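You operate a simulated robot arm through the tools that you are given. There is no shell and no other tool. Be economical: measure what you need, move in short steps, check, and stop when the job is done.

You run a simulated two-armed robot. Do the job below in one go: nothing can be reset, and whatever is moved stays where it is left.

TASK
Screw the cap back on the squeeze bottle on the top of the tile bench. Put the bottle that says "part a" from the door end of the mixing table on the green resin block there and the bottle that says "clear resin" on top of the blue coaster set. Do these in any order. Set down upright: bottle.

The check looks at the end state, three seconds after you hand in, the way a careful person would. Anything else that was tipped, shoved, dropped, spilled or broken makes it a failure. A push-on lid holds only when it is set on centred and level and pressed home; a screw cap is set on level and turned clockwise until tight.

THE ROBOT
Two 7-joint arms with two-finger parallel grippers on one trunk, on a base that drives. Base frame: it is fixed to the floor where the robot stands at the start and does not move with it; the origin is under the middle of the robot, x ahead of it, y to its left, z up; the surface under the hand at the start is at about z = 850. Lengths are in mm, angles in rad, forces in N, time in s.
The left shoulder is at the start at [71, 156, 1030], the right one opposite. Places, roughly: blue coaster set [2000, -2250, 1000]; bottle [2500, -2000, 1000]; resin block [2500, -2250, 1000]. Payload 3.91 kg a hand.
The tool frame of a hand sits at the grasp point between the pads (the TCP): z along the fingers, y along the line on which they close. The tips reach 30 mm beyond it. The gripper opens to 110 mm. The fingers are 20 mm wide and 10 mm thick; the gripper's body (48 by 112 mm) begins 55 mm behind the TCP.
Orientation is that of the tool frame in the base frame, as [roll, pitch, yaw] about the fixed x, y, z axes, in that order (R = Rz(yaw) Ry(pitch) Rx(roll)). With the fingers straight down and closing along the base's y, the tool's x points along the base's -x, its y along +y and its z along -z.

THE INTERFACE
- The arms move only by the tool send_rows. It takes "left_steps", "right_steps" or both (then of equal length, played together; a hand with none holds still); each is one flat list of numbers, 7 for each row, row after row: the shift along the tool's x, y, z in mm, then the turn, a rotation vector about the tool's x, y, z in rad, then the finger opening in mm, from 0 to 110. In form: [x, y, z, rx, ry, rz, grip, x, y, z, rx, ry, rz, grip, ...]. A call has 1 to 20 rows; each row is the pose to reach, as a shift and turn from the pose commanded when the call began, along the tool's axes at that moment. Rows are played at 5 a second. More than 50 mm and 0.15 rad between two rows, or a gripper value outside its range, and nothing of the call is played. A pose out of reach is approached as far as the arm can. The call stops where the force on the tool passes 40 N (or 10 N more than at its start, if that is more) or the arm is blocked; 0.2 s more then pass. Each finger travels about 108 mm/s and halts on what it meets, pressing with about 25 N; the grip force reading is that of the motor and also rises with nothing between the fingers. The clock runs only during rows and for 0.2 s after the last one: add rows that repeat a pose to give the fingers time. The reply holds the time, the measured pose of the TCP, the force on the tool along the base axes, the opening and the grip force, in the units named above and with some noise, with the torque about the TCP (base axes, N m) and any sound that the robot's microphone picked up.
- Cameras (640 x 400 px; columns grow to the right, rows downward): "scene" is now at [136.7, -24.2, 1285.5]; the picture's right is [-0.19, -0.98, 0.00], its down [-0.34, 0.07, -0.94] and it looks along [0.92, -0.18, -0.35] (base axes); focal length 269 px, centre (320, 200). "left" rides on the left gripper at [72, -17, -103] in its tool frame; the picture's right is [0.23, 0.97, 0.00], its down [-0.76, 0.18, -0.62] and it looks along [-0.61, 0.14, 0.78] (tool axes); focal length 222 px, centre (320, 200). "right" rides on the right gripper at [72, 17, -103] in its tool frame; the picture's right is [-0.23, 0.97, 0.00], its down [-0.76, -0.18, -0.62] and it looks along [-0.61, -0.14, 0.78] (tool axes); focal length 222 px, centre (320, 200). There is no depth. A picture from a camera that has moved, and an enlarged one, comes with that camera's place and axes in the base frame and with its lens. The place of the scene camera against the robot may be out by one fixed shift of up to 12 mm in any direction.
- camera(camera): a new picture of that camera. No time passes.
- raise_lower(by): slides the trunk up (or, below 0, down) by that many mm; the arms and the scene camera ride with it, the base frame stays. It gives what a move gives, with no picture.
- steer(legs): drives the robot by 1 to 6 legs, each [ahead, left, turn to the left] in mm, mm and rad, along the robot's own axes; the way and the turn of a leg run together, so that a leg with both is an arc; at most 1500 mm and 3.142 rad a leg. The arms and the cameras ride along, it lands a little off, and it stops where it bumps. It gives what a move gives.
- head_to(pan, tilt): turns the head with the scene camera to pan (to the left, within 1.501 rad either way) and tilt (down, from -0.506 to 1.204), counted from straight ahead of the robot. It gives what a move gives.
- enlarge(camera, box): a new picture of the part [left, top, right, bottom] of that camera's present view, enlarged. No time passes.
- job_done(): hands the job in; it is judged then, once.

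Work in short steps. Places have to be worked out from the pictures, the camera data and where the tool is seen: move nearer, look again, correct. Check each grasp and each placing, and mend what went wrong. You have 165 turns and 138 pictures in all, those below and enlarged ones among them. Open the grippers and draw the arms clear of the work before you hand the job in, unless the task says otherwise; then end with one line.

The tools are called after "Call:" as a command line: name --argument value ..., lists and objects as JSON in quotes. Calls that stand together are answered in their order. send_rows: Moves the arms, as the interface text tells. Its arguments: {"type":"object","properties":{"left_steps":{"type":"array"},"right_steps":{"type":"array"}},"required":[]} The other tools are called the same way: raise_lower (by) slides the trunk up or down; steer (legs) drives the base; head_to (pan, tilt) turns the head that bears the scene camera; camera (camera) takes a picture; enlarge (camera, box) takes an enlarged picture of a part of a camera's view; job_done () hands the job in.

At the start:

```text
time: 0.0
left_position: [849.0, 252.7, 1192.8]
left_tool_rot: [-3.141, -0.001, 3.141]
left_ft_force: [0.3, -0.3, -1.0]
left_moment: [0.01, 0.0, -0.01]
left_finger_gap: 110.1
left_grip_force: 0.1
right_position: [716.2, -523.5, 1137.1]
right_tool_rot: [3.141, -0.001, -3.141]
right_ft_force: [0.6, 0.1, 0.2]
right_moment: [-0.04, 0.0, -0.01]
right_finger_gap: 110.2
right_grip_force: 0.2
trunk travel left (down, up): [-475.0, 465.0]
robot x, y, heading: [-3.5, 1.9, 0.0]
head pan, tilt: [-0.19, 0.354]
```

scene: 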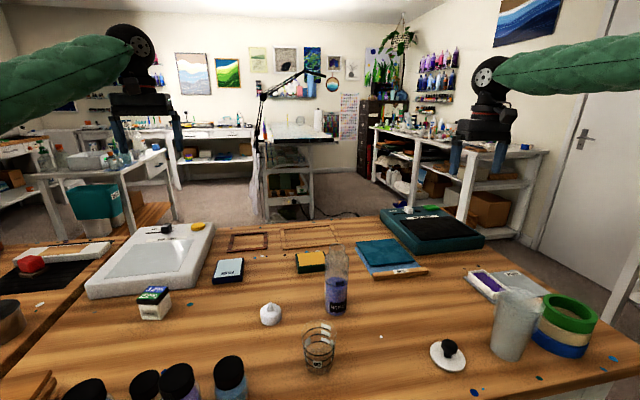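
right: 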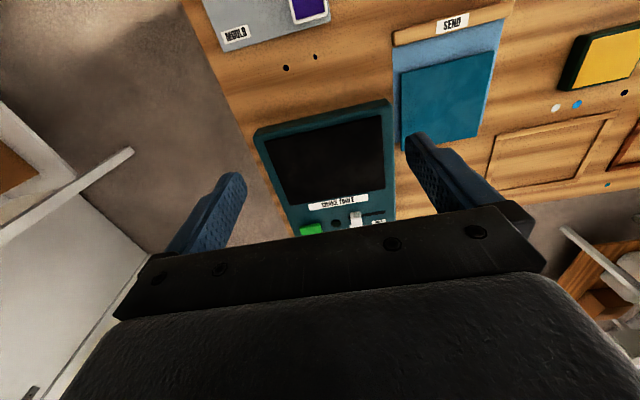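
left: 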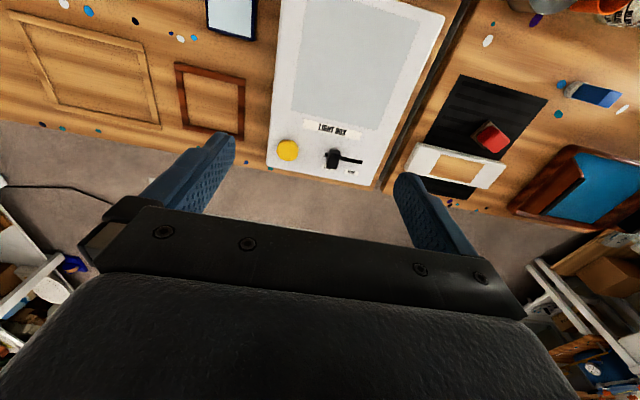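

I'll look closer at the bench in front and the room to find out which tables are which.

Call:
enlarge --camera "scene" --box '[120, 210, 480, 400]'

Call:
enlarge --camera "scene" --box '[350, 100, 600, 240]'

Call:
enlarge --camera "scene" --box '[0, 90, 350, 250]'

```text
1.78 times, centred on (300, 305) of scene
camera zoom: at [136.7, -24.2, 1285.5], right [-0.19, -0.98, 0.0], down [-0.34, 0.07, -0.94], along [0.92, -0.18, -0.35], focal length 478 px, centre (356, 13)
```

zoom: 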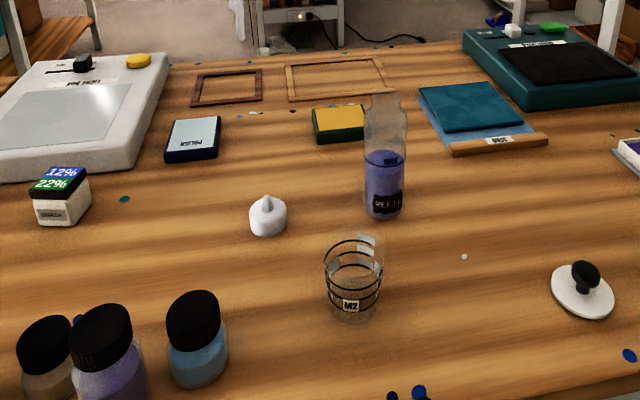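

```text
2.56 times, centred on (475, 170) of scene
camera zoom: at [136.7, -24.2, 1285.5], right [-0.19, -0.98, 0.0], down [-0.34, 0.07, -0.94], along [0.92, -0.18, -0.35], focal length 689 px, centre (-77, 277)
```

zoom: 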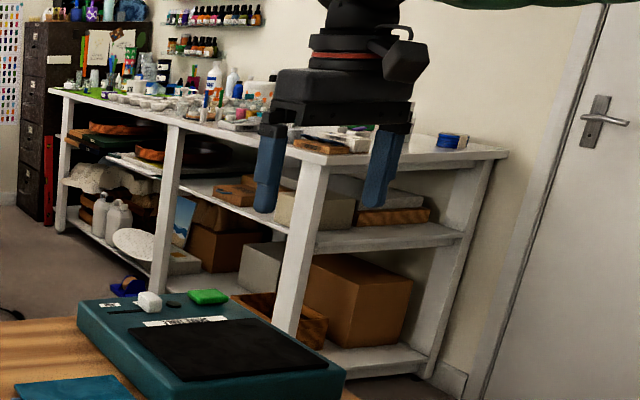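

```text
1.83 times, centred on (175, 170) of scene
camera zoom: at [136.7, -24.2, 1285.5], right [-0.19, -0.98, 0.0], down [-0.34, 0.07, -0.94], along [0.92, -0.18, -0.35], focal length 492 px, centre (585, 255)
```

zoom: 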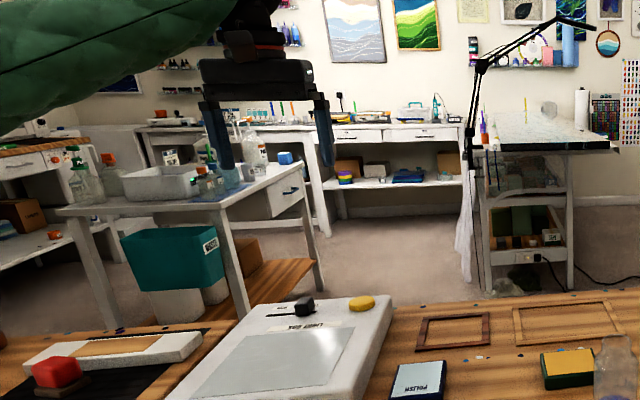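

The bench in front holds a purple open bottle and a white spouted cap. I'll zoom in on both.

Call:
enlarge --camera "scene" --box '[240, 235, 380, 335]'

Call:
head_to --pan 0.0 --tilt 0.9

Call:
camera --camera "scene"

```text
4.00 times, centred on (310, 285) of scene
camera zoom: at [136.7, -24.2, 1285.5], right [-0.19, -0.98, 0.0], down [-0.34, 0.07, -0.94], along [0.92, -0.18, -0.35], focal length 1077 px, centre (360, -140)
```

zoom: 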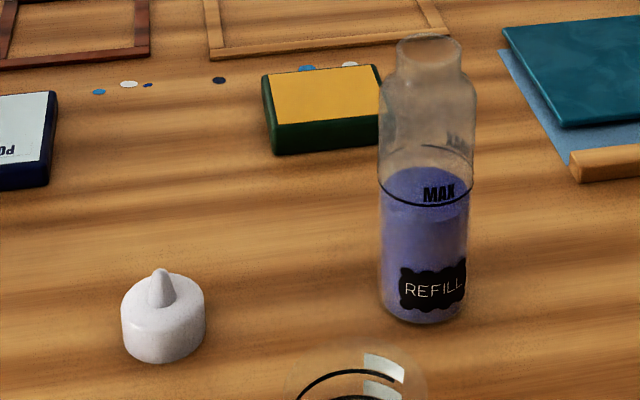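

```text
time: 1.0
left_position: [850.0, 252.9, 1193.8]
left_tool_rot: [-3.141, 0.001, -3.141]
left_ft_force: [-0.6, 0.1, -0.3]
left_moment: [-0.01, -0.03, 0.01]
left_finger_gap: 110.0
left_grip_force: 0.0
right_position: [716.1, -522.8, 1137.6]
right_tool_rot: [-3.141, -0.001, -3.141]
right_ft_force: [-0.8, 0.0, 0.5]
right_moment: [0.0, 0.01, -0.03]
right_finger_gap: 109.8
right_grip_force: 0.0
trunk travel left (down, up): [-475.0, 465.0]
robot x, y, heading: [0.0, 0.4, -0.001]
head pan, tilt: [0.0, 0.901]
```

```text
130 pictures are left
camera scene: at [120.8, -6.7, 1238.3], right [0.0, -1.0, 0.0], down [-0.78, 0.0, -0.62], along [0.62, 0.0, -0.78], focal length 269 px, centre (320, 200)
```

scene: 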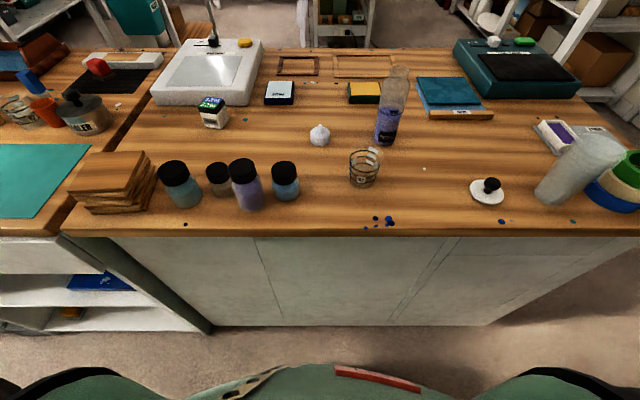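

The squeeze bottle is around (600,-150) and about 160 tall; its cap is around (600,-7) on the near bench. I'll move the left hand over the cap to measure it with the wrist camera.

Call:
send_rows --left_steps '[25, -26, 18, 0, 0, 0, 110, 50, -52, 36, 0, 0, 0, 110, 75, -78, 54, 0, 0, 0, 110, 100, -104, 72, 0, 0, 0, 110, 125, -130, 90, 0, 0, 0, 110, 150, -156, 108, 0, 0, 0, 110, 175, -182, 126, 0, 0, 0, 110, 200, -208, 144, 0, 0, 0, 110, 225, -234, 162, 0, 0, 0, 110, 249, -260, 180, 0, 0, 0, 110, 249, -260, 180, 0, 0, 0, 110, 249, -260, 180, 0, 0, 0, 110]'

Call:
camera --camera "left"

```text
time: 3.6
left_position: [601.2, -5.5, 1011.6]
left_tool_rot: [3.14, 0.001, -3.141]
left_ft_force: [0.0, -0.1, 0.1]
left_moment: [0.02, 0.02, -0.02]
left_finger_gap: 109.9
left_grip_force: 0.0
right_position: [715.6, -523.0, 1137.8]
right_tool_rot: [-3.141, 0.0, 3.141]
right_ft_force: [0.2, 0.3, -0.3]
right_moment: [-0.01, 0.01, -0.01]
right_finger_gap: 110.0
right_grip_force: 0.0
trunk travel left (down, up): [-475.0, 465.0]
robot x, y, heading: [-0.2, -0.5, -0.004]
head pan, tilt: [0.0, 0.901]
```

```text
129 pictures are left
camera left: at [526.5, -23.9, 1115.7], right [-0.23, 0.97, 0.0], down [0.76, 0.18, 0.62], along [0.61, 0.14, -0.78], focal length 222 px, centre (320, 200)
```

left: 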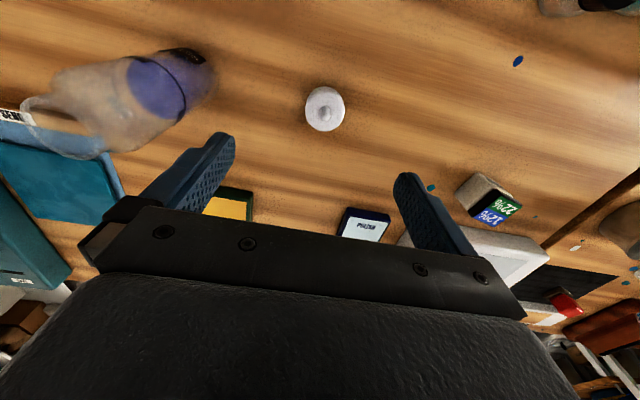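

The wrist camera puts the cap at about (596,-3), about 43 mm wide. I'll correct, descend part way, and check.

Call:
send_rows --left_steps '[5, 2.5, 35, 0, 0, 0, 90, 5, 2.5, 75, 0, 0, 0, 80, 5, 2.5, 75, 0, 0, 0, 80]'

Call:
camera --camera "left"

```text
time: 4.4
left_position: [597.8, -6.2, 939.3]
left_tool_rot: [-3.141, 0.0, -3.141]
left_ft_force: [-0.3, -0.4, 0.6]
left_moment: [0.02, -0.03, 0.03]
left_finger_gap: 80.0
left_grip_force: 0.0
right_position: [716.3, -524.3, 1137.5]
right_tool_rot: [3.139, 0.001, -3.141]
right_ft_force: [-0.1, -0.9, -0.2]
right_moment: [0.03, 0.02, -0.03]
right_finger_gap: 109.9
right_grip_force: 0.1
trunk travel left (down, up): [-475.0, 465.0]
robot x, y, heading: [0.4, -2.4, 0.003]
head pan, tilt: [0.0, 0.901]
```

```text
128 pictures are left
camera left: at [523.8, -23.2, 1042.7], right [-0.23, 0.97, 0.0], down [0.76, 0.18, 0.62], along [0.61, 0.14, -0.78], focal length 222 px, centre (320, 200)
```

left: 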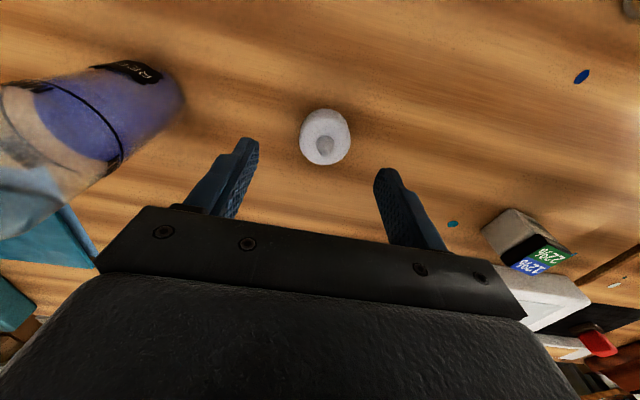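

Cap is at about (594.5,-3.5). Small correction, then descend to 884 and close.

Call:
send_rows --left_steps '[1.5, 2.5, 28, 0, 0, 0, 80, 1.5, 2.5, 55, 0, 0, 0, 80, 1.5, 2.5, 55, 0, 0, 0, 80, 1.5, 2.5, 55, 0, 0, 0, 30, 1.5, 2.5, 55, 0, 0, 0, 30, 1.5, 2.5, 55, 0, 0, 0, 30]'

Call:
camera --camera "left"

```text
time: 6.0
left_position: [607.3, -9.0, 922.3]
left_tool_rot: [3.136, 0.065, 3.138]
left_ft_force: [0.5, 0.1, -0.6]
left_moment: [-0.04, 0.02, -0.03]
left_finger_gap: 30.2
left_grip_force: 0.1
right_position: [707.4, -540.2, 1142.3]
right_tool_rot: [3.133, 0.008, 3.126]
right_ft_force: [0.2, 0.1, -0.4]
right_moment: [0.03, -0.04, -0.03]
right_finger_gap: 109.6
right_grip_force: 0.0
trunk travel left (down, up): [-475.0, 465.0]
robot x, y, heading: [12.2, 2.2, -0.019]
head pan, tilt: [0.0, 0.901]
stopped in row 6 (left hand): the arm was blocked; the commanded pose is now the measured one
```

```text
127 pictures are left
camera left: at [527.2, -27.7, 1021.5], right [-0.22, 0.97, -0.01], down [0.72, 0.17, 0.67], along [0.66, 0.15, -0.74], focal length 222 px, centre (320, 200)
```

left: 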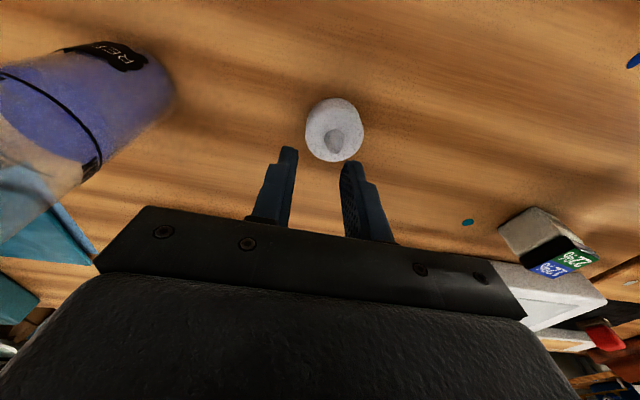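

The left arm was blocked at z≈922 and the base was nudged. I'll check the scene for what the arm touched.

Call:
camera --camera "scene"

```text
126 pictures are left
camera scene: at [119.6, -15.3, 1243.4], right [-0.02, -1.0, -0.01], down [-0.78, 0.02, -0.63], along [0.63, 0.0, -0.78], focal length 269 px, centre (320, 200)
```

scene: 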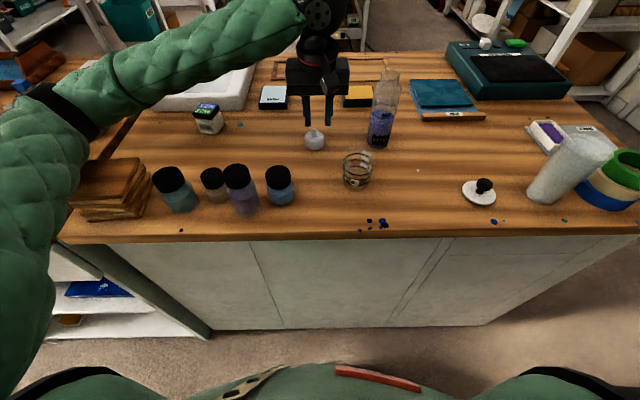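

The left elbow hangs low near the wood stack and presumably pressed on something. I'll lift the hand and raise the trunk so the arms reach from higher up.

Call:
send_rows --left_steps '[0, 0, -30, 0, 0, 0, 80, 0, 0, -60, 0, 0, 0, 80, 0, 0, -60, 0, 0, 0, 80]'

Call:
raise_lower --by 250

Call:
camera --camera "scene"

```text
time: 6.8
left_position: [606.9, -4.4, 963.3]
left_tool_rot: [-3.141, 0.04, 3.131]
left_ft_force: [-0.2, -0.9, 0.8]
left_moment: [0.05, -0.03, -0.03]
left_finger_gap: 80.1
left_grip_force: 0.0
right_position: [710.0, -532.6, 1139.6]
right_tool_rot: [-3.139, 0.007, 3.123]
right_ft_force: [0.4, -0.2, 0.6]
right_moment: [0.01, 0.0, 0.03]
right_finger_gap: 109.9
right_grip_force: 0.1
trunk travel left (down, up): [-475.0, 465.0]
robot x, y, heading: [8.4, -0.5, -0.02]
head pan, tilt: [0.0, 0.901]
```

```text
time: 9.3
left_position: [609.6, -5.2, 1211.7]
left_tool_rot: [3.139, 0.037, 3.132]
left_ft_force: [0.0, 0.2, -0.1]
left_moment: [0.0, 0.02, -0.03]
left_finger_gap: 79.9
left_grip_force: 0.1
right_position: [715.5, -532.6, 1387.7]
right_tool_rot: [-3.14, -0.001, 3.127]
right_ft_force: [0.5, 0.3, -0.5]
right_moment: [0.01, -0.03, -0.02]
right_finger_gap: 110.0
right_grip_force: 0.1
trunk travel left (down, up): [-725.0, 215.0]
robot x, y, heading: [8.1, -0.1, -0.017]
head pan, tilt: [0.0, 0.901]
```

```text
125 pictures are left
camera scene: at [129.7, -7.2, 1488.1], right [-0.02, -1.0, 0.0], down [-0.78, 0.01, -0.62], along [0.62, -0.01, -0.78], focal length 269 px, centre (320, 200)
```

scene: 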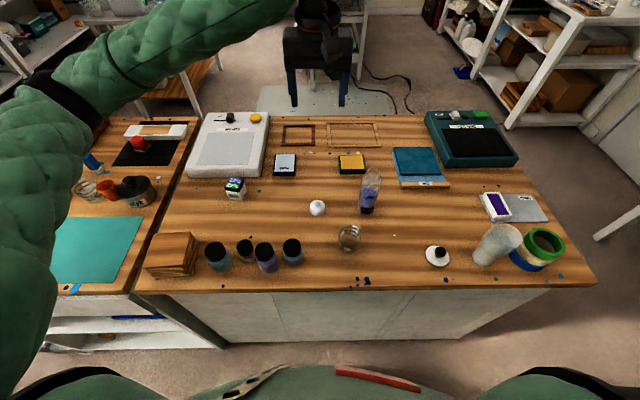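

Trunk raised. I'll check that the wood stack and jars are undisturbed.

Call:
enlarge --camera "scene" --box '[130, 170, 330, 295]'

```text
3.20 times, centred on (230, 232) of scene
camera zoom: at [129.7, -7.2, 1488.1], right [-0.02, -1.0, 0.0], down [-0.78, 0.01, -0.62], along [0.62, -0.01, -0.78], focal length 861 px, centre (608, 96)
```

zoom: 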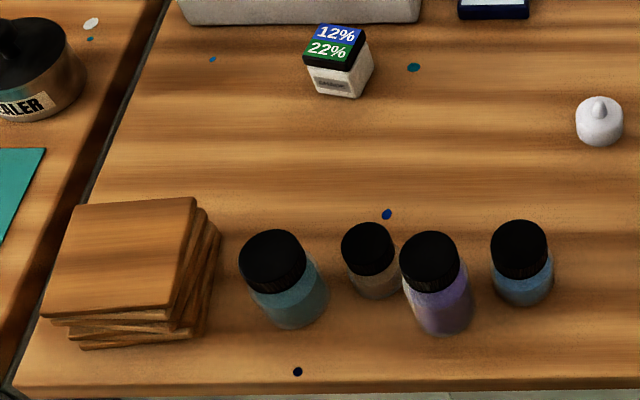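

Nothing disturbed. I'll level the left hand first, then descend over the cap.

Call:
send_rows --left_steps '[12, 0, 20, 0, 0.037, -0.009, 80, 12, 0, 20, 0, 0.037, -0.009, 80]'

Call:
send_rows --left_steps '[3, 0, 45, 0, 0, 0, 80, 3, 0, 90, 0, 0, 0, 80, 3, 0, 135, 0, 0, 0, 80, 3, 0, 180, 0, 0, 0, 80, 3, 0, 220, 0, 0, 0, 80, 3, 0, 235, 0, 0, 0, 80, 3, 0, 235, 0, 0, 0, 80]'

Call:
camera --camera "left"

Call:
camera --camera "scene"

```text
time: 9.9
left_position: [598.2, -5.6, 1192.1]
left_tool_rot: [3.138, 0.001, -3.14]
left_ft_force: [-1.0, -0.6, 0.1]
left_moment: [0.03, -0.03, 0.02]
left_finger_gap: 79.9
left_grip_force: 0.0
right_position: [715.6, -532.9, 1388.4]
right_tool_rot: [-3.141, 0.001, 3.126]
right_ft_force: [-0.3, -0.6, 0.3]
right_moment: [0.02, -0.01, 0.0]
right_finger_gap: 110.0
right_grip_force: 0.1
trunk travel left (down, up): [-725.0, 215.0]
robot x, y, heading: [10.0, -0.8, -0.018]
head pan, tilt: [0.0, 0.901]
```

```text
time: 11.5
left_position: [595.6, -5.0, 958.9]
left_tool_rot: [3.141, 0.0, 3.141]
left_ft_force: [0.2, -0.7, 0.5]
left_moment: [-0.01, -0.01, -0.02]
left_finger_gap: 80.2
left_grip_force: 0.0
right_position: [716.3, -533.3, 1386.9]
right_tool_rot: [3.141, 0.0, 3.126]
right_ft_force: [-0.8, 0.7, -0.2]
right_moment: [0.0, 0.0, 0.0]
right_finger_gap: 110.0
right_grip_force: 0.0
trunk travel left (down, up): [-725.0, 215.0]
robot x, y, heading: [7.7, 1.5, -0.016]
head pan, tilt: [0.0, 0.901]
```

```text
123 pictures are left
camera left: at [521.8, -22.8, 1061.8], right [-0.23, 0.97, 0.0], down [0.76, 0.18, 0.62], along [0.61, 0.14, -0.78], focal length 222 px, centre (320, 200)
```

left: 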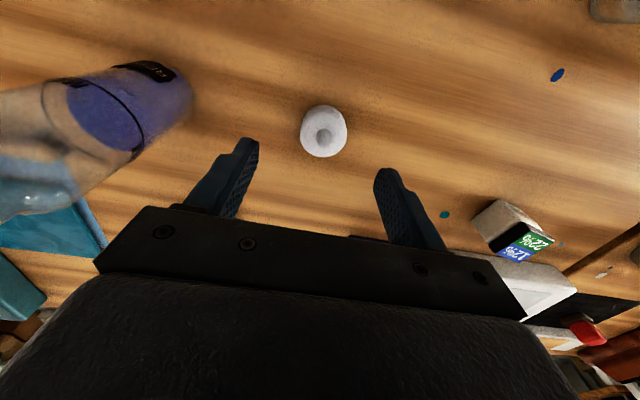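

```text
122 pictures are left
camera scene: at [129.5, -7.2, 1488.2], right [-0.02, -1.0, 0.0], down [-0.78, 0.01, -0.62], along [0.62, -0.01, -0.78], focal length 269 px, centre (320, 200)
```

scene: 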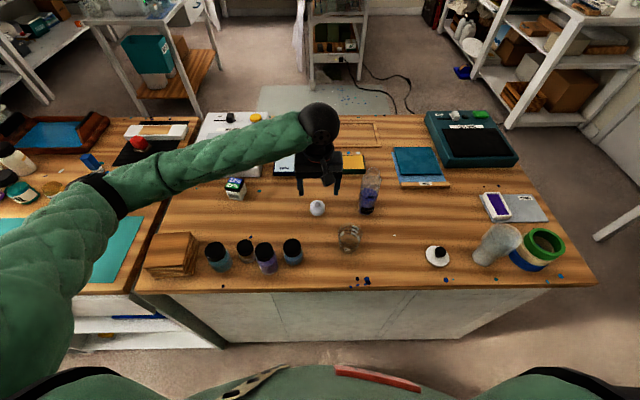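

The arm is now clear of everything. The cap lies about 3 mm to +y of the hand; I'll correct, descend to 884 and grip.

Call:
send_rows --left_steps '[0, 3, 40, 0, 0, 0, 80, 0, 3, 75, 0, 0, 0, 80, 0, 3, 75, 0, 0, 0, 80, 0, 3, 75, 0, 0, 0, 30, 0, 3, 75, 0, 0, 0, 30, 0, 3, 75, 0, 0, 0, 30]'

Call:
camera --camera "left"

```text
time: 12.9
left_position: [597.4, -1.4, 882.7]
left_tool_rot: [3.141, 0.0, -3.142]
left_ft_force: [0.1, -0.3, 0.1]
left_moment: [-0.01, -0.01, 0.03]
left_finger_gap: 42.2
left_grip_force: 24.8
right_position: [716.4, -533.1, 1387.5]
right_tool_rot: [-3.14, -0.001, 3.126]
right_ft_force: [-0.5, 0.3, -0.4]
right_moment: [0.03, -0.01, -0.01]
right_finger_gap: 110.0
right_grip_force: 0.1
trunk travel left (down, up): [-725.0, 215.0]
robot x, y, heading: [9.1, 1.5, -0.013]
head pan, tilt: [0.0, 0.901]
```

```text
121 pictures are left
camera left: at [522.7, -20.6, 987.3], right [-0.23, 0.97, 0.0], down [0.76, 0.18, 0.62], along [0.61, 0.14, -0.78], focal length 222 px, centre (320, 200)
```

left: 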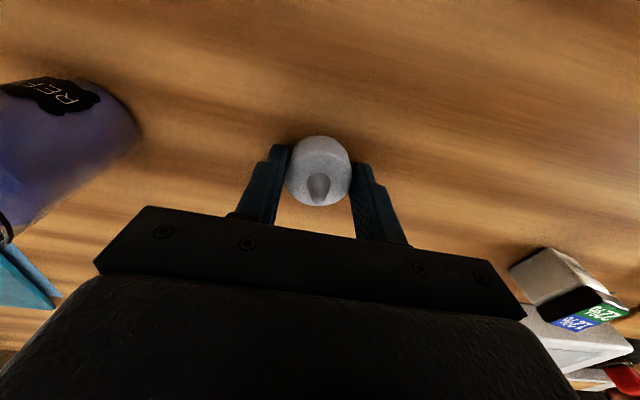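

Cap gripped (42 mm gap). Lift and carry it to above the bottle, well clear, to locate the neck.

Call:
send_rows --left_steps '[0, 0, -45, 0, 0, 0, 30, 0, 0, -90, 0, 0, 0, 30, 0, 0, -135, 0, 0, 0, 30, 0, 0, -180, 0, 0, 0, 30, 0, 0, -220, 0, 0, 0, 30, 0, -45, -220, 0, 0, 0, 30, 0, -90, -220, 0, 0, 0, 30, 0, -130, -220, 0, 0, 0, 30, 0, -146, -220, 0, 0, 0, 30, 0, -146, -220, 0, 0, 0, 30]'

Call:
camera --camera "left"

Call:
camera --camera "scene"

```text
time: 15.1
left_position: [594.4, -144.7, 1102.5]
left_tool_rot: [-3.139, 0.0, -3.14]
left_ft_force: [-0.6, -0.2, 0.4]
left_moment: [-0.01, -0.01, -0.02]
left_finger_gap: 42.7
left_grip_force: 24.4
right_position: [715.6, -533.3, 1387.1]
right_tool_rot: [-3.142, 0.001, 3.126]
right_ft_force: [0.5, 0.0, -0.7]
right_moment: [-0.03, 0.01, 0.01]
right_finger_gap: 110.1
right_grip_force: 0.1
trunk travel left (down, up): [-725.0, 215.0]
robot x, y, heading: [10.7, 2.5, -0.019]
head pan, tilt: [0.0, 0.901]
```

```text
120 pictures are left
camera left: at [520.9, -163.4, 1206.7], right [-0.23, 0.97, 0.0], down [0.76, 0.18, 0.62], along [0.61, 0.14, -0.78], focal length 222 px, centre (320, 200)
```

left: 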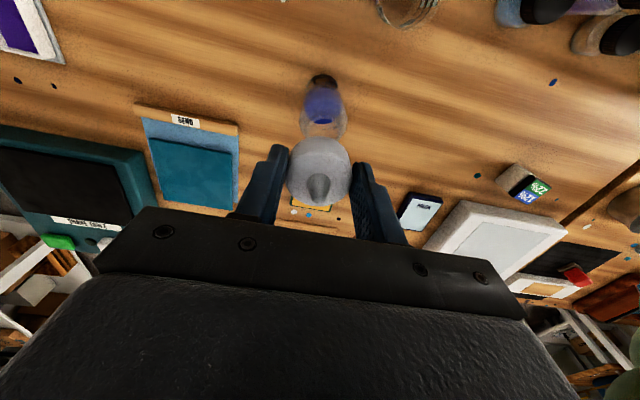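

```text
119 pictures are left
camera scene: at [129.4, -6.7, 1488.3], right [-0.02, -1.0, 0.0], down [-0.78, 0.01, -0.62], along [0.62, -0.01, -0.78], focal length 269 px, centre (320, 200)
```

scene: 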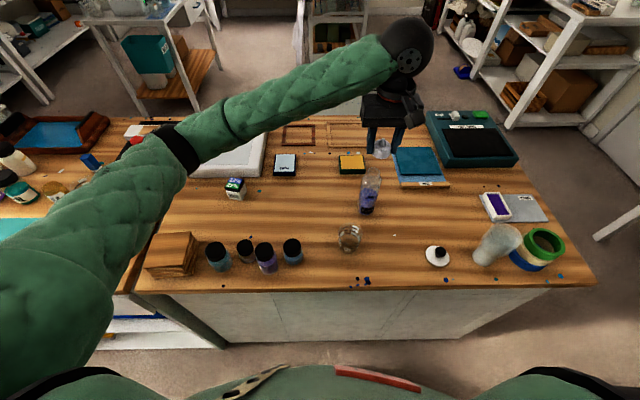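

I'll zoom on the neck region in the left camera and on the bottle in the scene camera.

Call:
enlarge --camera "left" --box '[260, 60, 390, 220]'

Call:
enlarge --camera "scene" --box '[320, 130, 440, 260]'

```text
2.50 times, centred on (325, 140) of left
camera zoom: at [520.9, -163.4, 1206.7], right [-0.23, 0.97, 0.0], down [0.76, 0.18, 0.62], along [0.61, 0.14, -0.78], focal length 555 px, centre (308, 350)
```

zoom: 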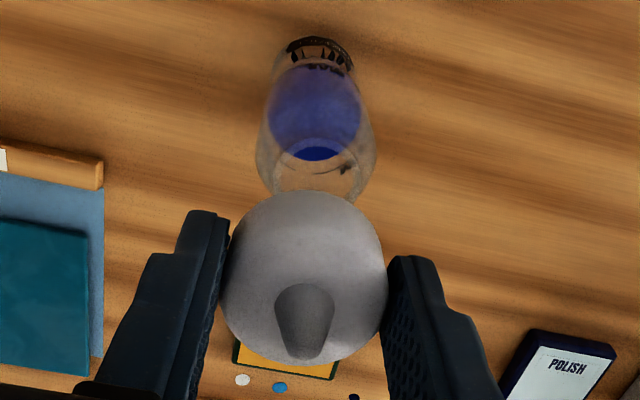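

```text
3.08 times, centred on (380, 195) of scene
camera zoom: at [129.4, -6.7, 1488.3], right [-0.02, -1.0, 0.0], down [-0.78, 0.01, -0.62], along [0.62, -0.01, -0.78], focal length 828 px, centre (135, 215)
```

zoom: 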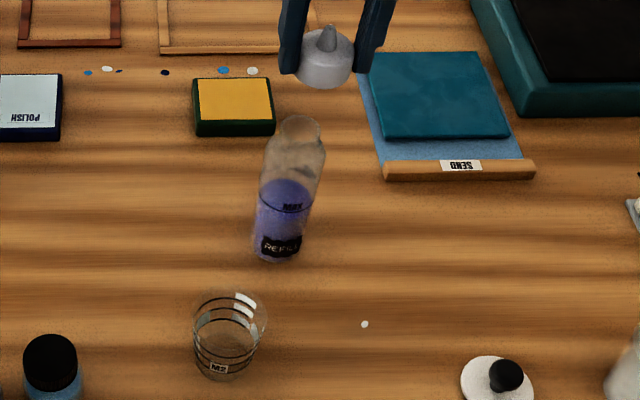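

Bottle axis is about (605,-143), top ~1011. I'll bring the right hand round to hold the bottle low from the right-front at a tilt, while the left with the cap backs off to +y.

Call:
send_rows --left_steps '[0, 15, 0, 0, 0, 0, 30, 0, 30, 0, 0, 0, 0, 30, 0, 45, 0, 0, 0, 0, 30, 0, 60, 0, 0, 0, 0, 30, 0, 75, 0, 0, 0, 0, 30, 0, 90, 0, 0, 0, 0, 30, 0, 105, 0, 0, 0, 0, 30, 0, 120, 0, 0, 0, 0, 30, 0, 135, 0, 0, 0, 0, 30, 0, 150, 0, 0, 0, 0, 30, 0, 150, 0, 0, 0, 0, 30]' --right_steps '[24, 23, 24, 0, 0, -0.0785, 80, 48, 46, 48, 0, 0, -0.157, 80, 72, 69, 72, 0, 0, -0.2355, 80, 96, 92, 96, 0, 0, -0.314, 80, 120, 115, 120, 0, 0, -0.3925, 80, 144, 138, 144, 0, 0, -0.471, 80, 168, 161, 168, 0, 0, -0.5495, 80, 192, 184, 192, 0, 0, -0.628, 80, 216, 207, 216, 0, 0, -0.7065, 80, 239, 229, 237, 0, 0, -0.785, 80, 239, 229, 237, 0, 0, -0.785, 80]'

Call:
camera --camera "scene"

```text
time: 17.5
left_position: [595.2, 1.4, 1101.7]
left_tool_rot: [-3.141, 0.0, -3.141]
left_ft_force: [-0.7, 0.1, 0.2]
left_moment: [0.02, 0.0, -0.03]
left_finger_gap: 42.4
left_grip_force: 24.3
right_position: [480.6, -299.9, 1149.8]
right_tool_rot: [3.138, 0.0, -2.372]
right_ft_force: [-0.6, 0.2, 0.9]
right_moment: [0.03, -0.04, -0.04]
right_finger_gap: 80.3
right_grip_force: 0.0
trunk travel left (down, up): [-725.0, 215.0]
robot x, y, heading: [6.5, -1.4, -0.015]
head pan, tilt: [0.0, 0.901]
```

```text
116 pictures are left
camera scene: at [129.5, -8.1, 1488.2], right [-0.02, -1.0, 0.0], down [-0.78, 0.01, -0.62], along [0.62, -0.01, -0.78], focal length 269 px, centre (320, 200)
```

scene: 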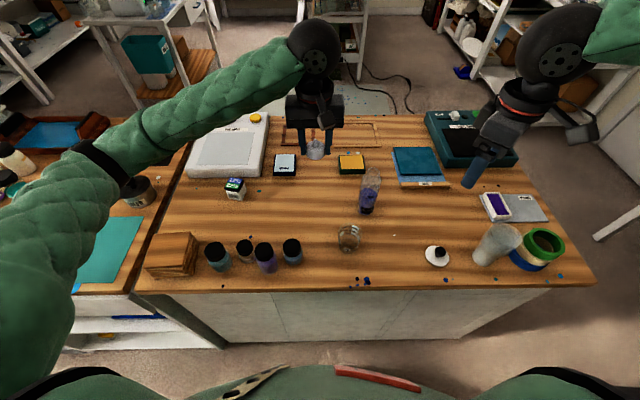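

Yaw is right. Now tilt the right hand by 45° and move to the pre-grasp in front of the bottle.

Call:
send_rows --right_steps '[-16, 4, 24, 0, -0.131, 0, 80, -33, 8, 48, 0, -0.262, 0, 80, -50, 12, 72, 0, -0.393, 0, 80, -67, 16, 97, 0, -0.524, 0, 80, -84, 20, 121, 0, -0.655, 0, 80, -100, 24, 146, 0, -0.785, 0, 80, -100, 24, 146, 0, -0.785, 0, 80]'

Call:
camera --camera "scene"

Call:
camera --camera "right"

```text
time: 19.1
left_position: [595.6, 1.9, 1101.3]
left_tool_rot: [-3.141, -0.002, -3.141]
left_ft_force: [0.4, -0.4, -0.4]
left_moment: [0.02, 0.02, 0.01]
left_finger_gap: 42.0
left_grip_force: 24.5
right_position: [535.8, -213.7, 1004.9]
right_tool_rot: [3.14, 0.786, -2.373]
right_ft_force: [0.1, -0.5, 0.0]
right_moment: [-0.02, 0.01, 0.0]
right_finger_gap: 79.9
right_grip_force: 0.1
right hand out of reach, approached as far as the arm can: row 3, 4, 5
trunk travel left (down, up): [-725.0, 215.0]
robot x, y, heading: [10.0, -0.5, -0.013]
head pan, tilt: [0.0, 0.901]
```

```text
115 pictures are left
camera scene: at [129.0, -7.0, 1488.3], right [-0.02, -1.0, 0.0], down [-0.78, 0.01, -0.62], along [0.62, -0.01, -0.78], focal length 269 px, centre (320, 200)
```

scene: 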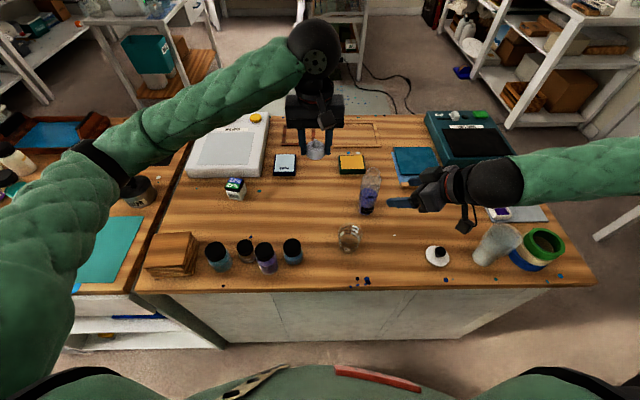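

```text
114 pictures are left
camera right: at [432.6, -287.0, 1027.3], right [-0.56, 0.81, 0.16], down [0.19, -0.06, 0.98], along [0.8, 0.58, -0.12], focal length 222 px, centre (320, 200)
```

right: 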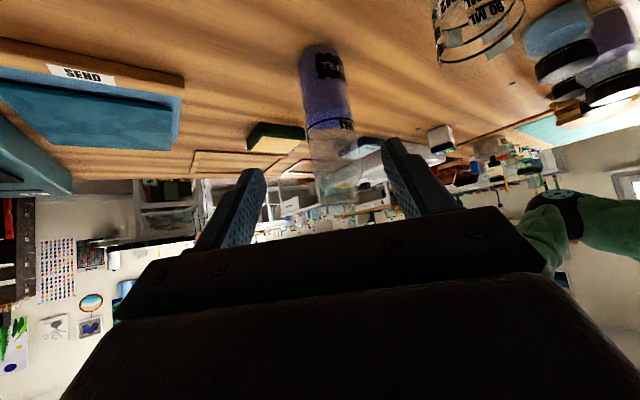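

Good view. I'll enlarge around the bottle in the right camera for a better lateral estimate.

Call:
enlarge --camera "right" --box '[240, 20, 440, 240]'

```text
1.82 times, centred on (340, 130) of right
camera zoom: at [432.6, -287.0, 1027.3], right [-0.56, 0.81, 0.16], down [0.19, -0.06, 0.98], along [0.8, 0.58, -0.12], focal length 404 px, centre (284, 327)
```

zoom: 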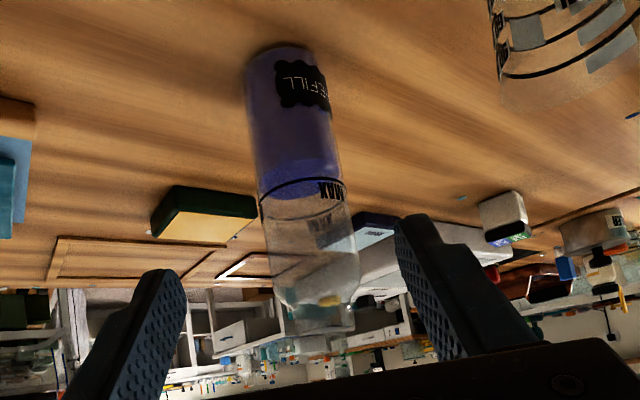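

Bottle sits ~8 mm to the tool's +y, ~140 mm ahead along the fingers. I'll shift and advance part way and check.

Call:
send_rows --right_steps '[0, 8, 0, 0, 0, 0, 84, 0, 8, 40, 0, 0, 0, 84, 0, 8, 80, 0, 0, 0, 84, 0, 8, 80, 0, 0, 0, 84]'

Call:
camera --camera "right"

```text
time: 20.1
left_position: [592.5, 0.2, 1100.8]
left_tool_rot: [3.141, 0.003, 3.14]
left_ft_force: [-0.4, -0.8, 0.2]
left_moment: [0.02, -0.02, 0.01]
left_finger_gap: 42.2
left_grip_force: 25.0
right_position: [569.1, -170.0, 949.6]
right_tool_rot: [3.139, 0.787, -2.374]
right_ft_force: [-0.9, -0.2, 0.5]
right_moment: [-0.01, -0.04, 0.03]
right_finger_gap: 84.1
right_grip_force: 0.1
right hand out of reach, approached as far as the arm can: row 1
trunk travel left (down, up): [-725.0, 215.0]
robot x, y, heading: [9.5, 0.5, -0.015]
head pan, tilt: [0.0, 0.901]
```

```text
112 pictures are left
camera right: at [466.2, -244.3, 970.8], right [-0.56, 0.81, 0.16], down [0.19, -0.06, 0.98], along [0.8, 0.58, -0.12], focal length 222 px, centre (320, 200)
```

right: 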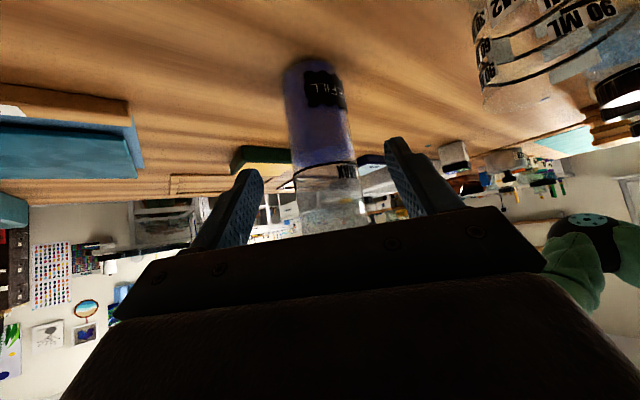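

Bottle is centred between the fingers. Advance the remaining ~58 mm and close gently.

Call:
send_rows --right_steps '[0, 0, 30, 0, 0, 0, 84, 0, 0, 58, 0, 0, 0, 84, 0, 0, 58, 0, 0, 0, 84]'

Call:
camera --camera "right"

Call:
enlarge --camera "scene" --box '[300, 100, 500, 260]'

```text
time: 20.7
left_position: [593.5, 3.9, 1103.2]
left_tool_rot: [3.139, 0.0, 3.141]
left_ft_force: [0.8, -0.1, -0.5]
left_moment: [-0.02, -0.01, -0.07]
left_finger_gap: 42.5
left_grip_force: 25.5
right_position: [597.1, -142.1, 920.8]
right_tool_rot: [-3.137, 0.794, -2.367]
right_ft_force: [-3.2, -3.1, 9.9]
right_moment: [0.07, -0.01, -0.02]
right_finger_gap: 84.1
right_grip_force: 0.1
trunk travel left (down, up): [-725.0, 215.0]
robot x, y, heading: [10.5, 0.4, -0.016]
head pan, tilt: [0.0, 0.901]
stopped in row 2 (right hand): the force on the tool passed its limit at 83 N (the readings are from after the stop); the commanded pose is now the measured one
```

```text
111 pictures are left
camera right: at [493.7, -215.4, 941.0], right [-0.57, 0.81, 0.16], down [0.19, -0.06, 0.98], along [0.8, 0.58, -0.11], focal length 222 px, centre (320, 200)
```

right: 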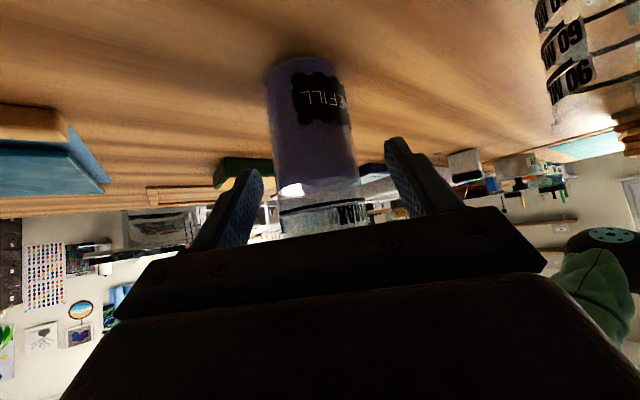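

```text
2.50 times, centred on (400, 180) of scene
camera zoom: at [128.1, -6.3, 1488.5], right [-0.02, -1.0, 0.0], down [-0.78, 0.01, -0.62], along [0.62, -0.01, -0.78], focal length 673 px, centre (120, 250)
```

zoom: 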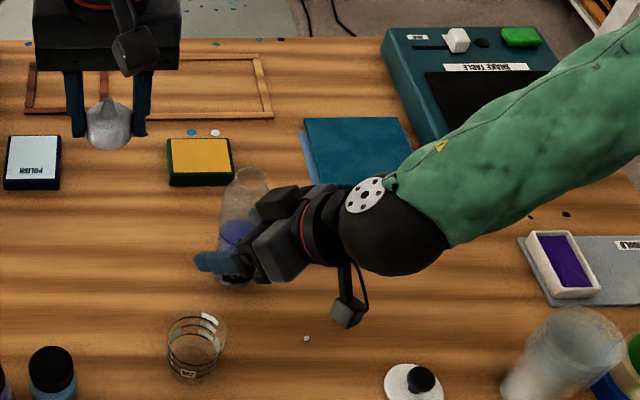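

The palm's upper edge touched the bottle at this tilt; it still stands. I'll back off 8 mm and close on it there.

Call:
send_rows --right_steps '[0, 0, -8, 0, 0, 0, 84, 0, 0, -8, 0, 0, 0, 84, 0, 0, -8, 0, 0, 0, 60, 0, 0, -8, 0, 0, 0, 30, 0, 0, -8, 0, 0, 0, 30, 0, 0, -8, 0, 0, 0, 30]'

Call:
camera --camera "right"

Call:
enlarge --camera "scene" --box '[300, 100, 500, 260]'

```text
time: 22.1
left_position: [596.7, 2.5, 1101.0]
left_tool_rot: [3.14, 0.001, 3.14]
left_ft_force: [-0.2, -0.6, 0.5]
left_moment: [-0.03, 0.02, 0.02]
left_finger_gap: 42.3
left_grip_force: 25.1
right_position: [593.1, -144.9, 924.9]
right_tool_rot: [-3.14, 0.792, -2.368]
right_ft_force: [0.1, 0.3, 0.5]
right_moment: [-0.03, 0.04, -0.01]
right_finger_gap: 49.2
right_grip_force: 25.2
trunk travel left (down, up): [-725.0, 215.0]
robot x, y, heading: [9.5, 4.1, -0.012]
head pan, tilt: [0.0, 0.901]
```

```text
109 pictures are left
camera right: at [489.5, -219.2, 945.9], right [-0.56, 0.81, 0.16], down [0.19, -0.06, 0.98], along [0.8, 0.58, -0.12], focal length 222 px, centre (320, 200)
```

right: 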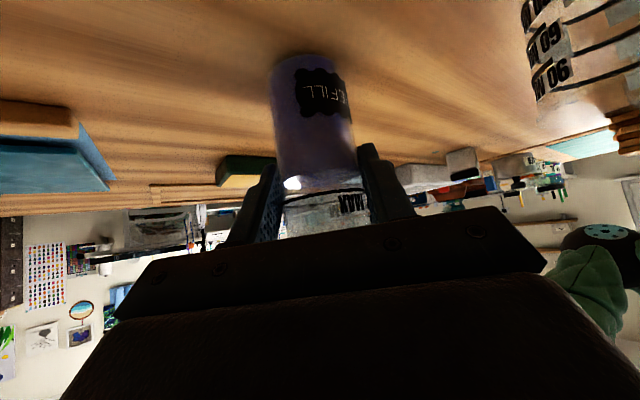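

```text
2.50 times, centred on (400, 180) of scene
camera zoom: at [130.0, -6.9, 1488.2], right [-0.02, -1.0, 0.0], down [-0.78, 0.01, -0.62], along [0.62, -0.01, -0.78], focal length 673 px, centre (120, 250)
```

zoom: 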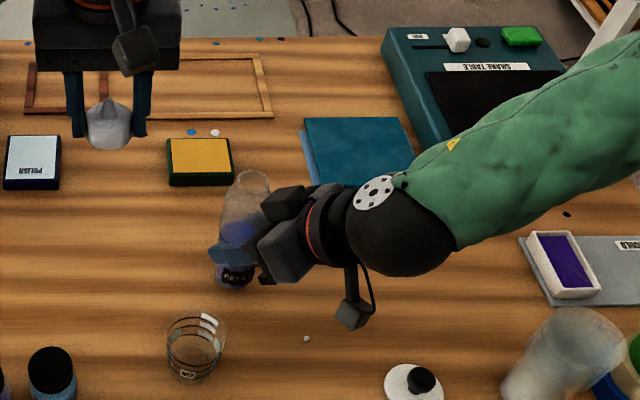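

Bottle is held (49 mm). Bring the cap over the neck and look.

Call:
send_rows --left_steps '[-2, -45, 0, 0, 0, 0, 30, -4, -90, 0, 0, 0, 0, 30, -5, -130, 0, 0, 0, 0, 30, -5, -141, 25, 0, 0, 0, 30, -5, -141, 25, 0, 0, 0, 30]'

Call:
enlarge --camera "left" --box '[220, 60, 420, 240]'

Call:
enlarge --camera "scene" --box '[310, 110, 450, 230]'

```text
time: 23.3
left_position: [600.1, -139.1, 1074.2]
left_tool_rot: [3.14, 0.0, -3.141]
left_ft_force: [-0.5, -0.4, 0.8]
left_moment: [-0.01, 0.02, 0.01]
left_finger_gap: 42.4
left_grip_force: 24.2
right_position: [591.5, -145.3, 924.6]
right_tool_rot: [-3.139, 0.792, -2.369]
right_ft_force: [0.7, -0.3, 0.0]
right_moment: [-0.03, 0.01, 0.01]
right_finger_gap: 49.5
right_grip_force: 25.1
trunk travel left (down, up): [-725.0, 215.0]
robot x, y, heading: [9.0, -1.1, -0.018]
head pan, tilt: [0.0, 0.901]
```

```text
2.22 times, centred on (320, 150) of left
camera zoom: at [526.9, -158.0, 1179.2], right [-0.23, 0.97, 0.0], down [0.76, 0.18, 0.62], along [0.61, 0.14, -0.78], focal length 494 px, centre (320, 311)
```

zoom: 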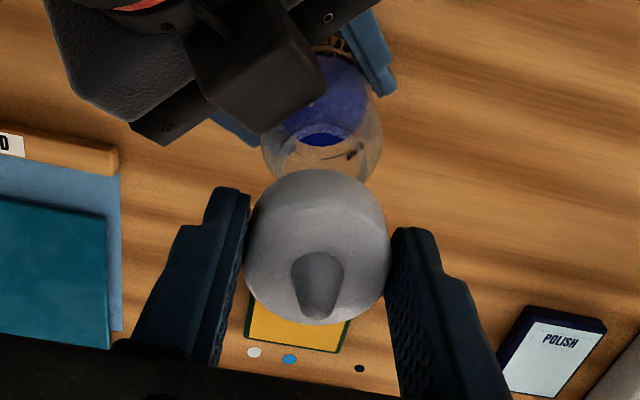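

```text
3.33 times, centred on (380, 170) of scene
camera zoom: at [129.9, -7.2, 1488.2], right [-0.02, -1.0, 0.0], down [-0.78, 0.01, -0.62], along [0.62, -0.01, -0.78], focal length 897 px, centre (120, 300)
```

zoom: 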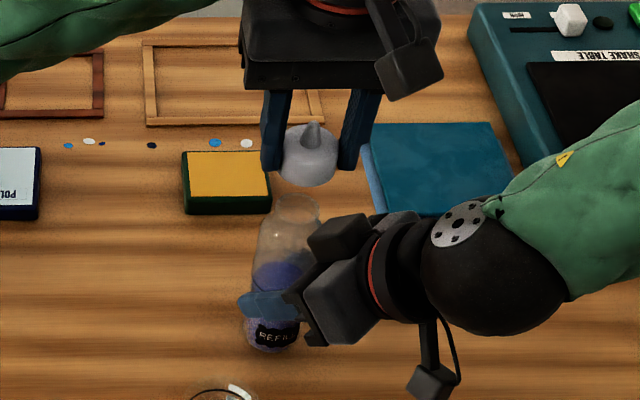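

The cap and neck are laterally aligned; bottle axis ≈(598,-141). I'll pre-rotate the cap counter-clockwise by 1.05 rad with a 2 mm correction, keeping height.

Call:
send_rows --left_steps '[2, -2, 0, 0, 0, -0.14, 30, 2, -2, 0, 0, 0, -0.28, 30, 2, -2, 0, 0, 0, -0.42, 30, 2, -2, 0, 0, 0, -0.56, 30, 2, -2, 0, 0, 0, -0.7, 30, 2, -2, 0, 0, 0, -0.84, 30, 2, -2, 0, 0, 0, -0.98, 30, 2, -2, 0, 0, 0, -1.05, 30, 2, -2, 0, 0, 0, -1.05, 30]'

Call:
enlarge --camera "left" --box '[220, 60, 420, 240]'

Call:
enlarge --camera "scene" --box '[310, 110, 450, 230]'

```text
time: 25.3
left_position: [598.8, -141.4, 1075.7]
left_tool_rot: [3.141, 0.0, -2.089]
left_ft_force: [-0.5, -0.3, -0.2]
left_moment: [-0.03, -0.02, -0.01]
left_finger_gap: 42.4
left_grip_force: 25.0
right_position: [591.6, -145.3, 924.8]
right_tool_rot: [-3.141, 0.793, -2.37]
right_ft_force: [-0.7, 0.4, -0.6]
right_moment: [0.0, 0.04, -0.02]
right_finger_gap: 49.3
right_grip_force: 25.5
trunk travel left (down, up): [-725.0, 215.0]
robot x, y, heading: [14.4, 1.5, -0.016]
head pan, tilt: [0.0, 0.901]
```

```text
2.22 times, centred on (320, 150) of left
camera zoom: at [576.2, -213.7, 1179.8], right [-0.96, 0.29, 0.0], down [0.22, 0.75, 0.62], along [0.18, 0.6, -0.78], focal length 494 px, centre (320, 311)
```

zoom: 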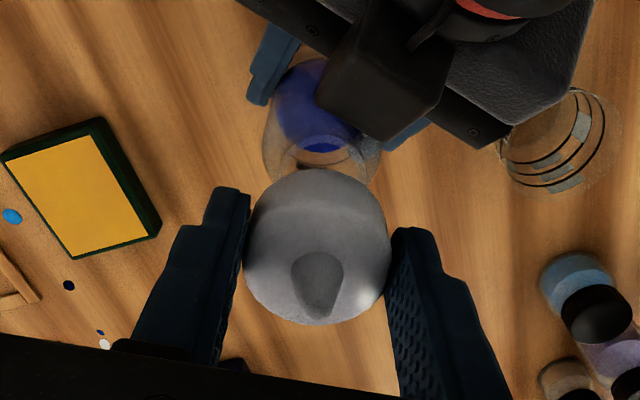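

```text
3.33 times, centred on (380, 170) of scene
camera zoom: at [130.0, -7.0, 1488.2], right [-0.02, -1.0, 0.0], down [-0.78, 0.01, -0.62], along [0.62, -0.01, -0.78], focal length 897 px, centre (120, 300)
```

zoom: 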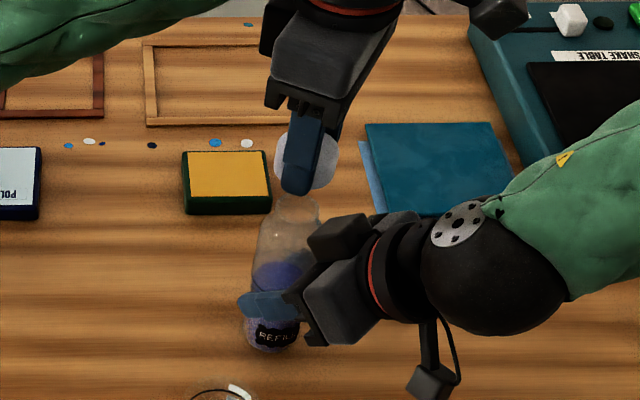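

Now the orthogonal view agrees too: centred within ~1 mm. Descend slowly to z≈1042.

Call:
send_rows --left_steps '[0, 0.8, 8, 0, 0, 0, 30, 0, 0.8, 16, 0, 0, 0, 30, 0, 0.8, 24, 0, 0, 0, 30, 0, 0.8, 29, 0, 0, 0, 30, 0, 0.8, 33, 0, 0, 0, 30, 0, 0.8, 33, 0, 0, 0, 30]'

Call:
enlarge --camera "scene" --box '[310, 110, 450, 230]'

Call:
enlarge --camera "left" --box '[220, 60, 420, 240]'

```text
time: 26.7
left_position: [596.6, -139.9, 1043.7]
left_tool_rot: [3.139, 0.0, -2.091]
left_ft_force: [-0.6, -0.1, -0.1]
left_moment: [-0.01, -0.02, -0.01]
left_finger_gap: 42.2
left_grip_force: 24.8
right_position: [592.9, -145.2, 924.8]
right_tool_rot: [3.141, 0.793, -2.367]
right_ft_force: [-1.1, 0.1, 0.4]
right_moment: [-0.03, 0.01, 0.04]
right_finger_gap: 49.2
right_grip_force: 24.8
trunk travel left (down, up): [-725.0, 215.0]
robot x, y, heading: [10.8, 3.4, -0.018]
head pan, tilt: [0.0, 0.901]
```

```text
3.33 times, centred on (380, 170) of scene
camera zoom: at [130.0, -7.0, 1488.2], right [-0.02, -1.0, 0.0], down [-0.78, 0.01, -0.62], along [0.62, -0.01, -0.78], focal length 897 px, centre (120, 300)
```

zoom: 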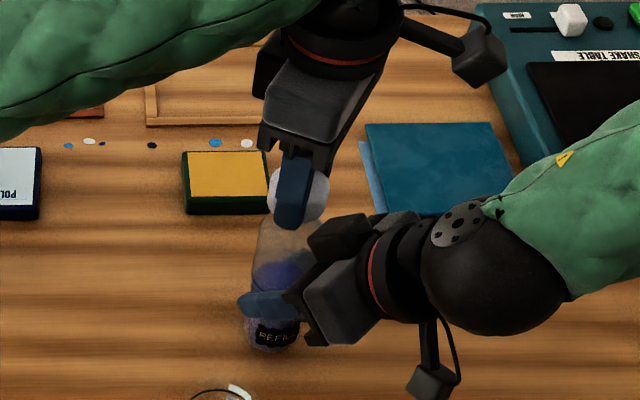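

```text
2.22 times, centred on (320, 150) of left
camera zoom: at [575.3, -213.1, 1146.8], right [-0.96, 0.29, 0.0], down [0.23, 0.75, 0.62], along [0.18, 0.6, -0.78], focal length 494 px, centre (320, 311)
```

zoom: 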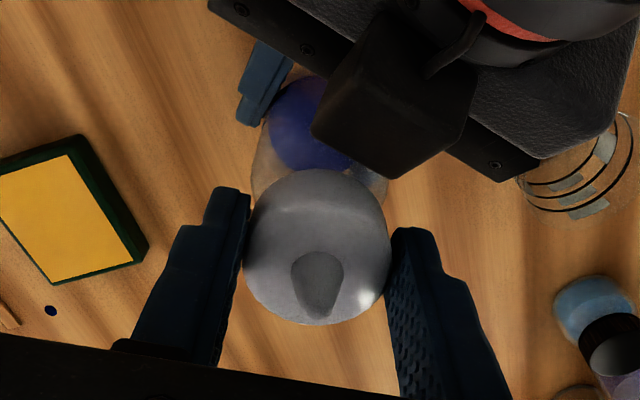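

No contact yet; continue down in 2 mm rows until touch.

Call:
send_rows --left_steps '[0, 0, 2, 0, 0, 0, 30, 0, 0, 4, 0, 0, 0, 30, 0, 0, 6, 0, 0, 0, 30, 0, 0, 8, 0, 0, 0, 30, 0, 0, 10, 0, 0, 0, 30, 0, 0, 11, 0, 0, 0, 30, 0, 0, 12, 0, 0, 0, 30]'

```text
time: 28.3
left_position: [596.5, -140.5, 1031.3]
left_tool_rot: [3.141, 0.002, -2.09]
left_ft_force: [-0.3, 5.9, 25.8]
left_moment: [-0.13, 0.08, -0.01]
left_finger_gap: 42.4
left_grip_force: 25.6
right_position: [592.4, -145.5, 924.9]
right_tool_rot: [-3.137, 0.793, -2.367]
right_ft_force: [3.1, -7.8, -11.4]
right_moment: [0.54, 0.02, -0.05]
right_finger_gap: 49.1
right_grip_force: 25.1
trunk travel left (down, up): [-725.0, 215.0]
robot x, y, heading: [6.7, -2.9, -0.019]
head pan, tilt: [0.0, 0.901]
```

Contact at ~1031 with 26 N. Now turn clockwise (+rz) with a slight downward follow.

Call:
send_rows --left_steps '[0, 0, 0, 0, 0, 0.14, 30, 0, 0, 0.2, 0, 0, 0.28, 30, 0, 0, 0.3, 0, 0, 0.42, 30, 0, 0, 0.4, 0, 0, 0.56, 30, 0, 0, 0.5, 0, 0, 0.7, 30, 0, 0, 0.6, 0, 0, 0.84, 30, 0, 0, 0.7, 0, 0, 0.98, 30, 0, 0, 0.8, 0, 0, 1.12, 30, 0, 0, 0.9, 0, 0, 1.26, 30, 0, 0, 1, 0, 0, 1.4, 30]'

Call:
enlarge --camera "scene" --box '[310, 110, 450, 230]'

```text
time: 30.3
left_position: [602.6, -140.4, 1031.2]
left_tool_rot: [-3.139, 0.004, 2.992]
left_ft_force: [2.9, -1.0, 6.6]
left_moment: [-0.22, -0.05, 0.56]
left_finger_gap: 42.8
left_grip_force: 25.2
right_position: [587.6, -144.4, 925.5]
right_tool_rot: [3.139, 0.791, -2.364]
right_ft_force: [-2.0, -2.2, 4.7]
right_moment: [-0.14, -0.72, -0.62]
right_finger_gap: 50.9
right_grip_force: 24.6
trunk travel left (down, up): [-725.0, 215.0]
robot x, y, heading: [12.1, 5.3, -0.019]
head pan, tilt: [0.0, 0.901]
stopped in row 9 (left hand): the force on the tool passed its limit at 46 N (the readings are from after the stop); the commanded pose is now the measured one
```

```text
3.33 times, centred on (380, 170) of scene
camera zoom: at [129.4, -7.1, 1488.3], right [-0.02, -1.0, 0.0], down [-0.78, 0.01, -0.62], along [0.62, -0.01, -0.78], focal length 897 px, centre (120, 300)
```

zoom: 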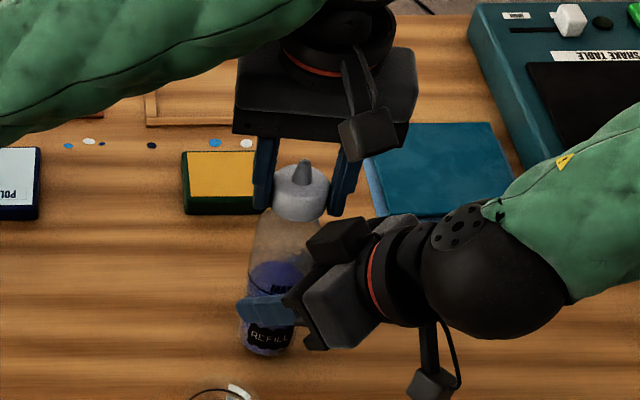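

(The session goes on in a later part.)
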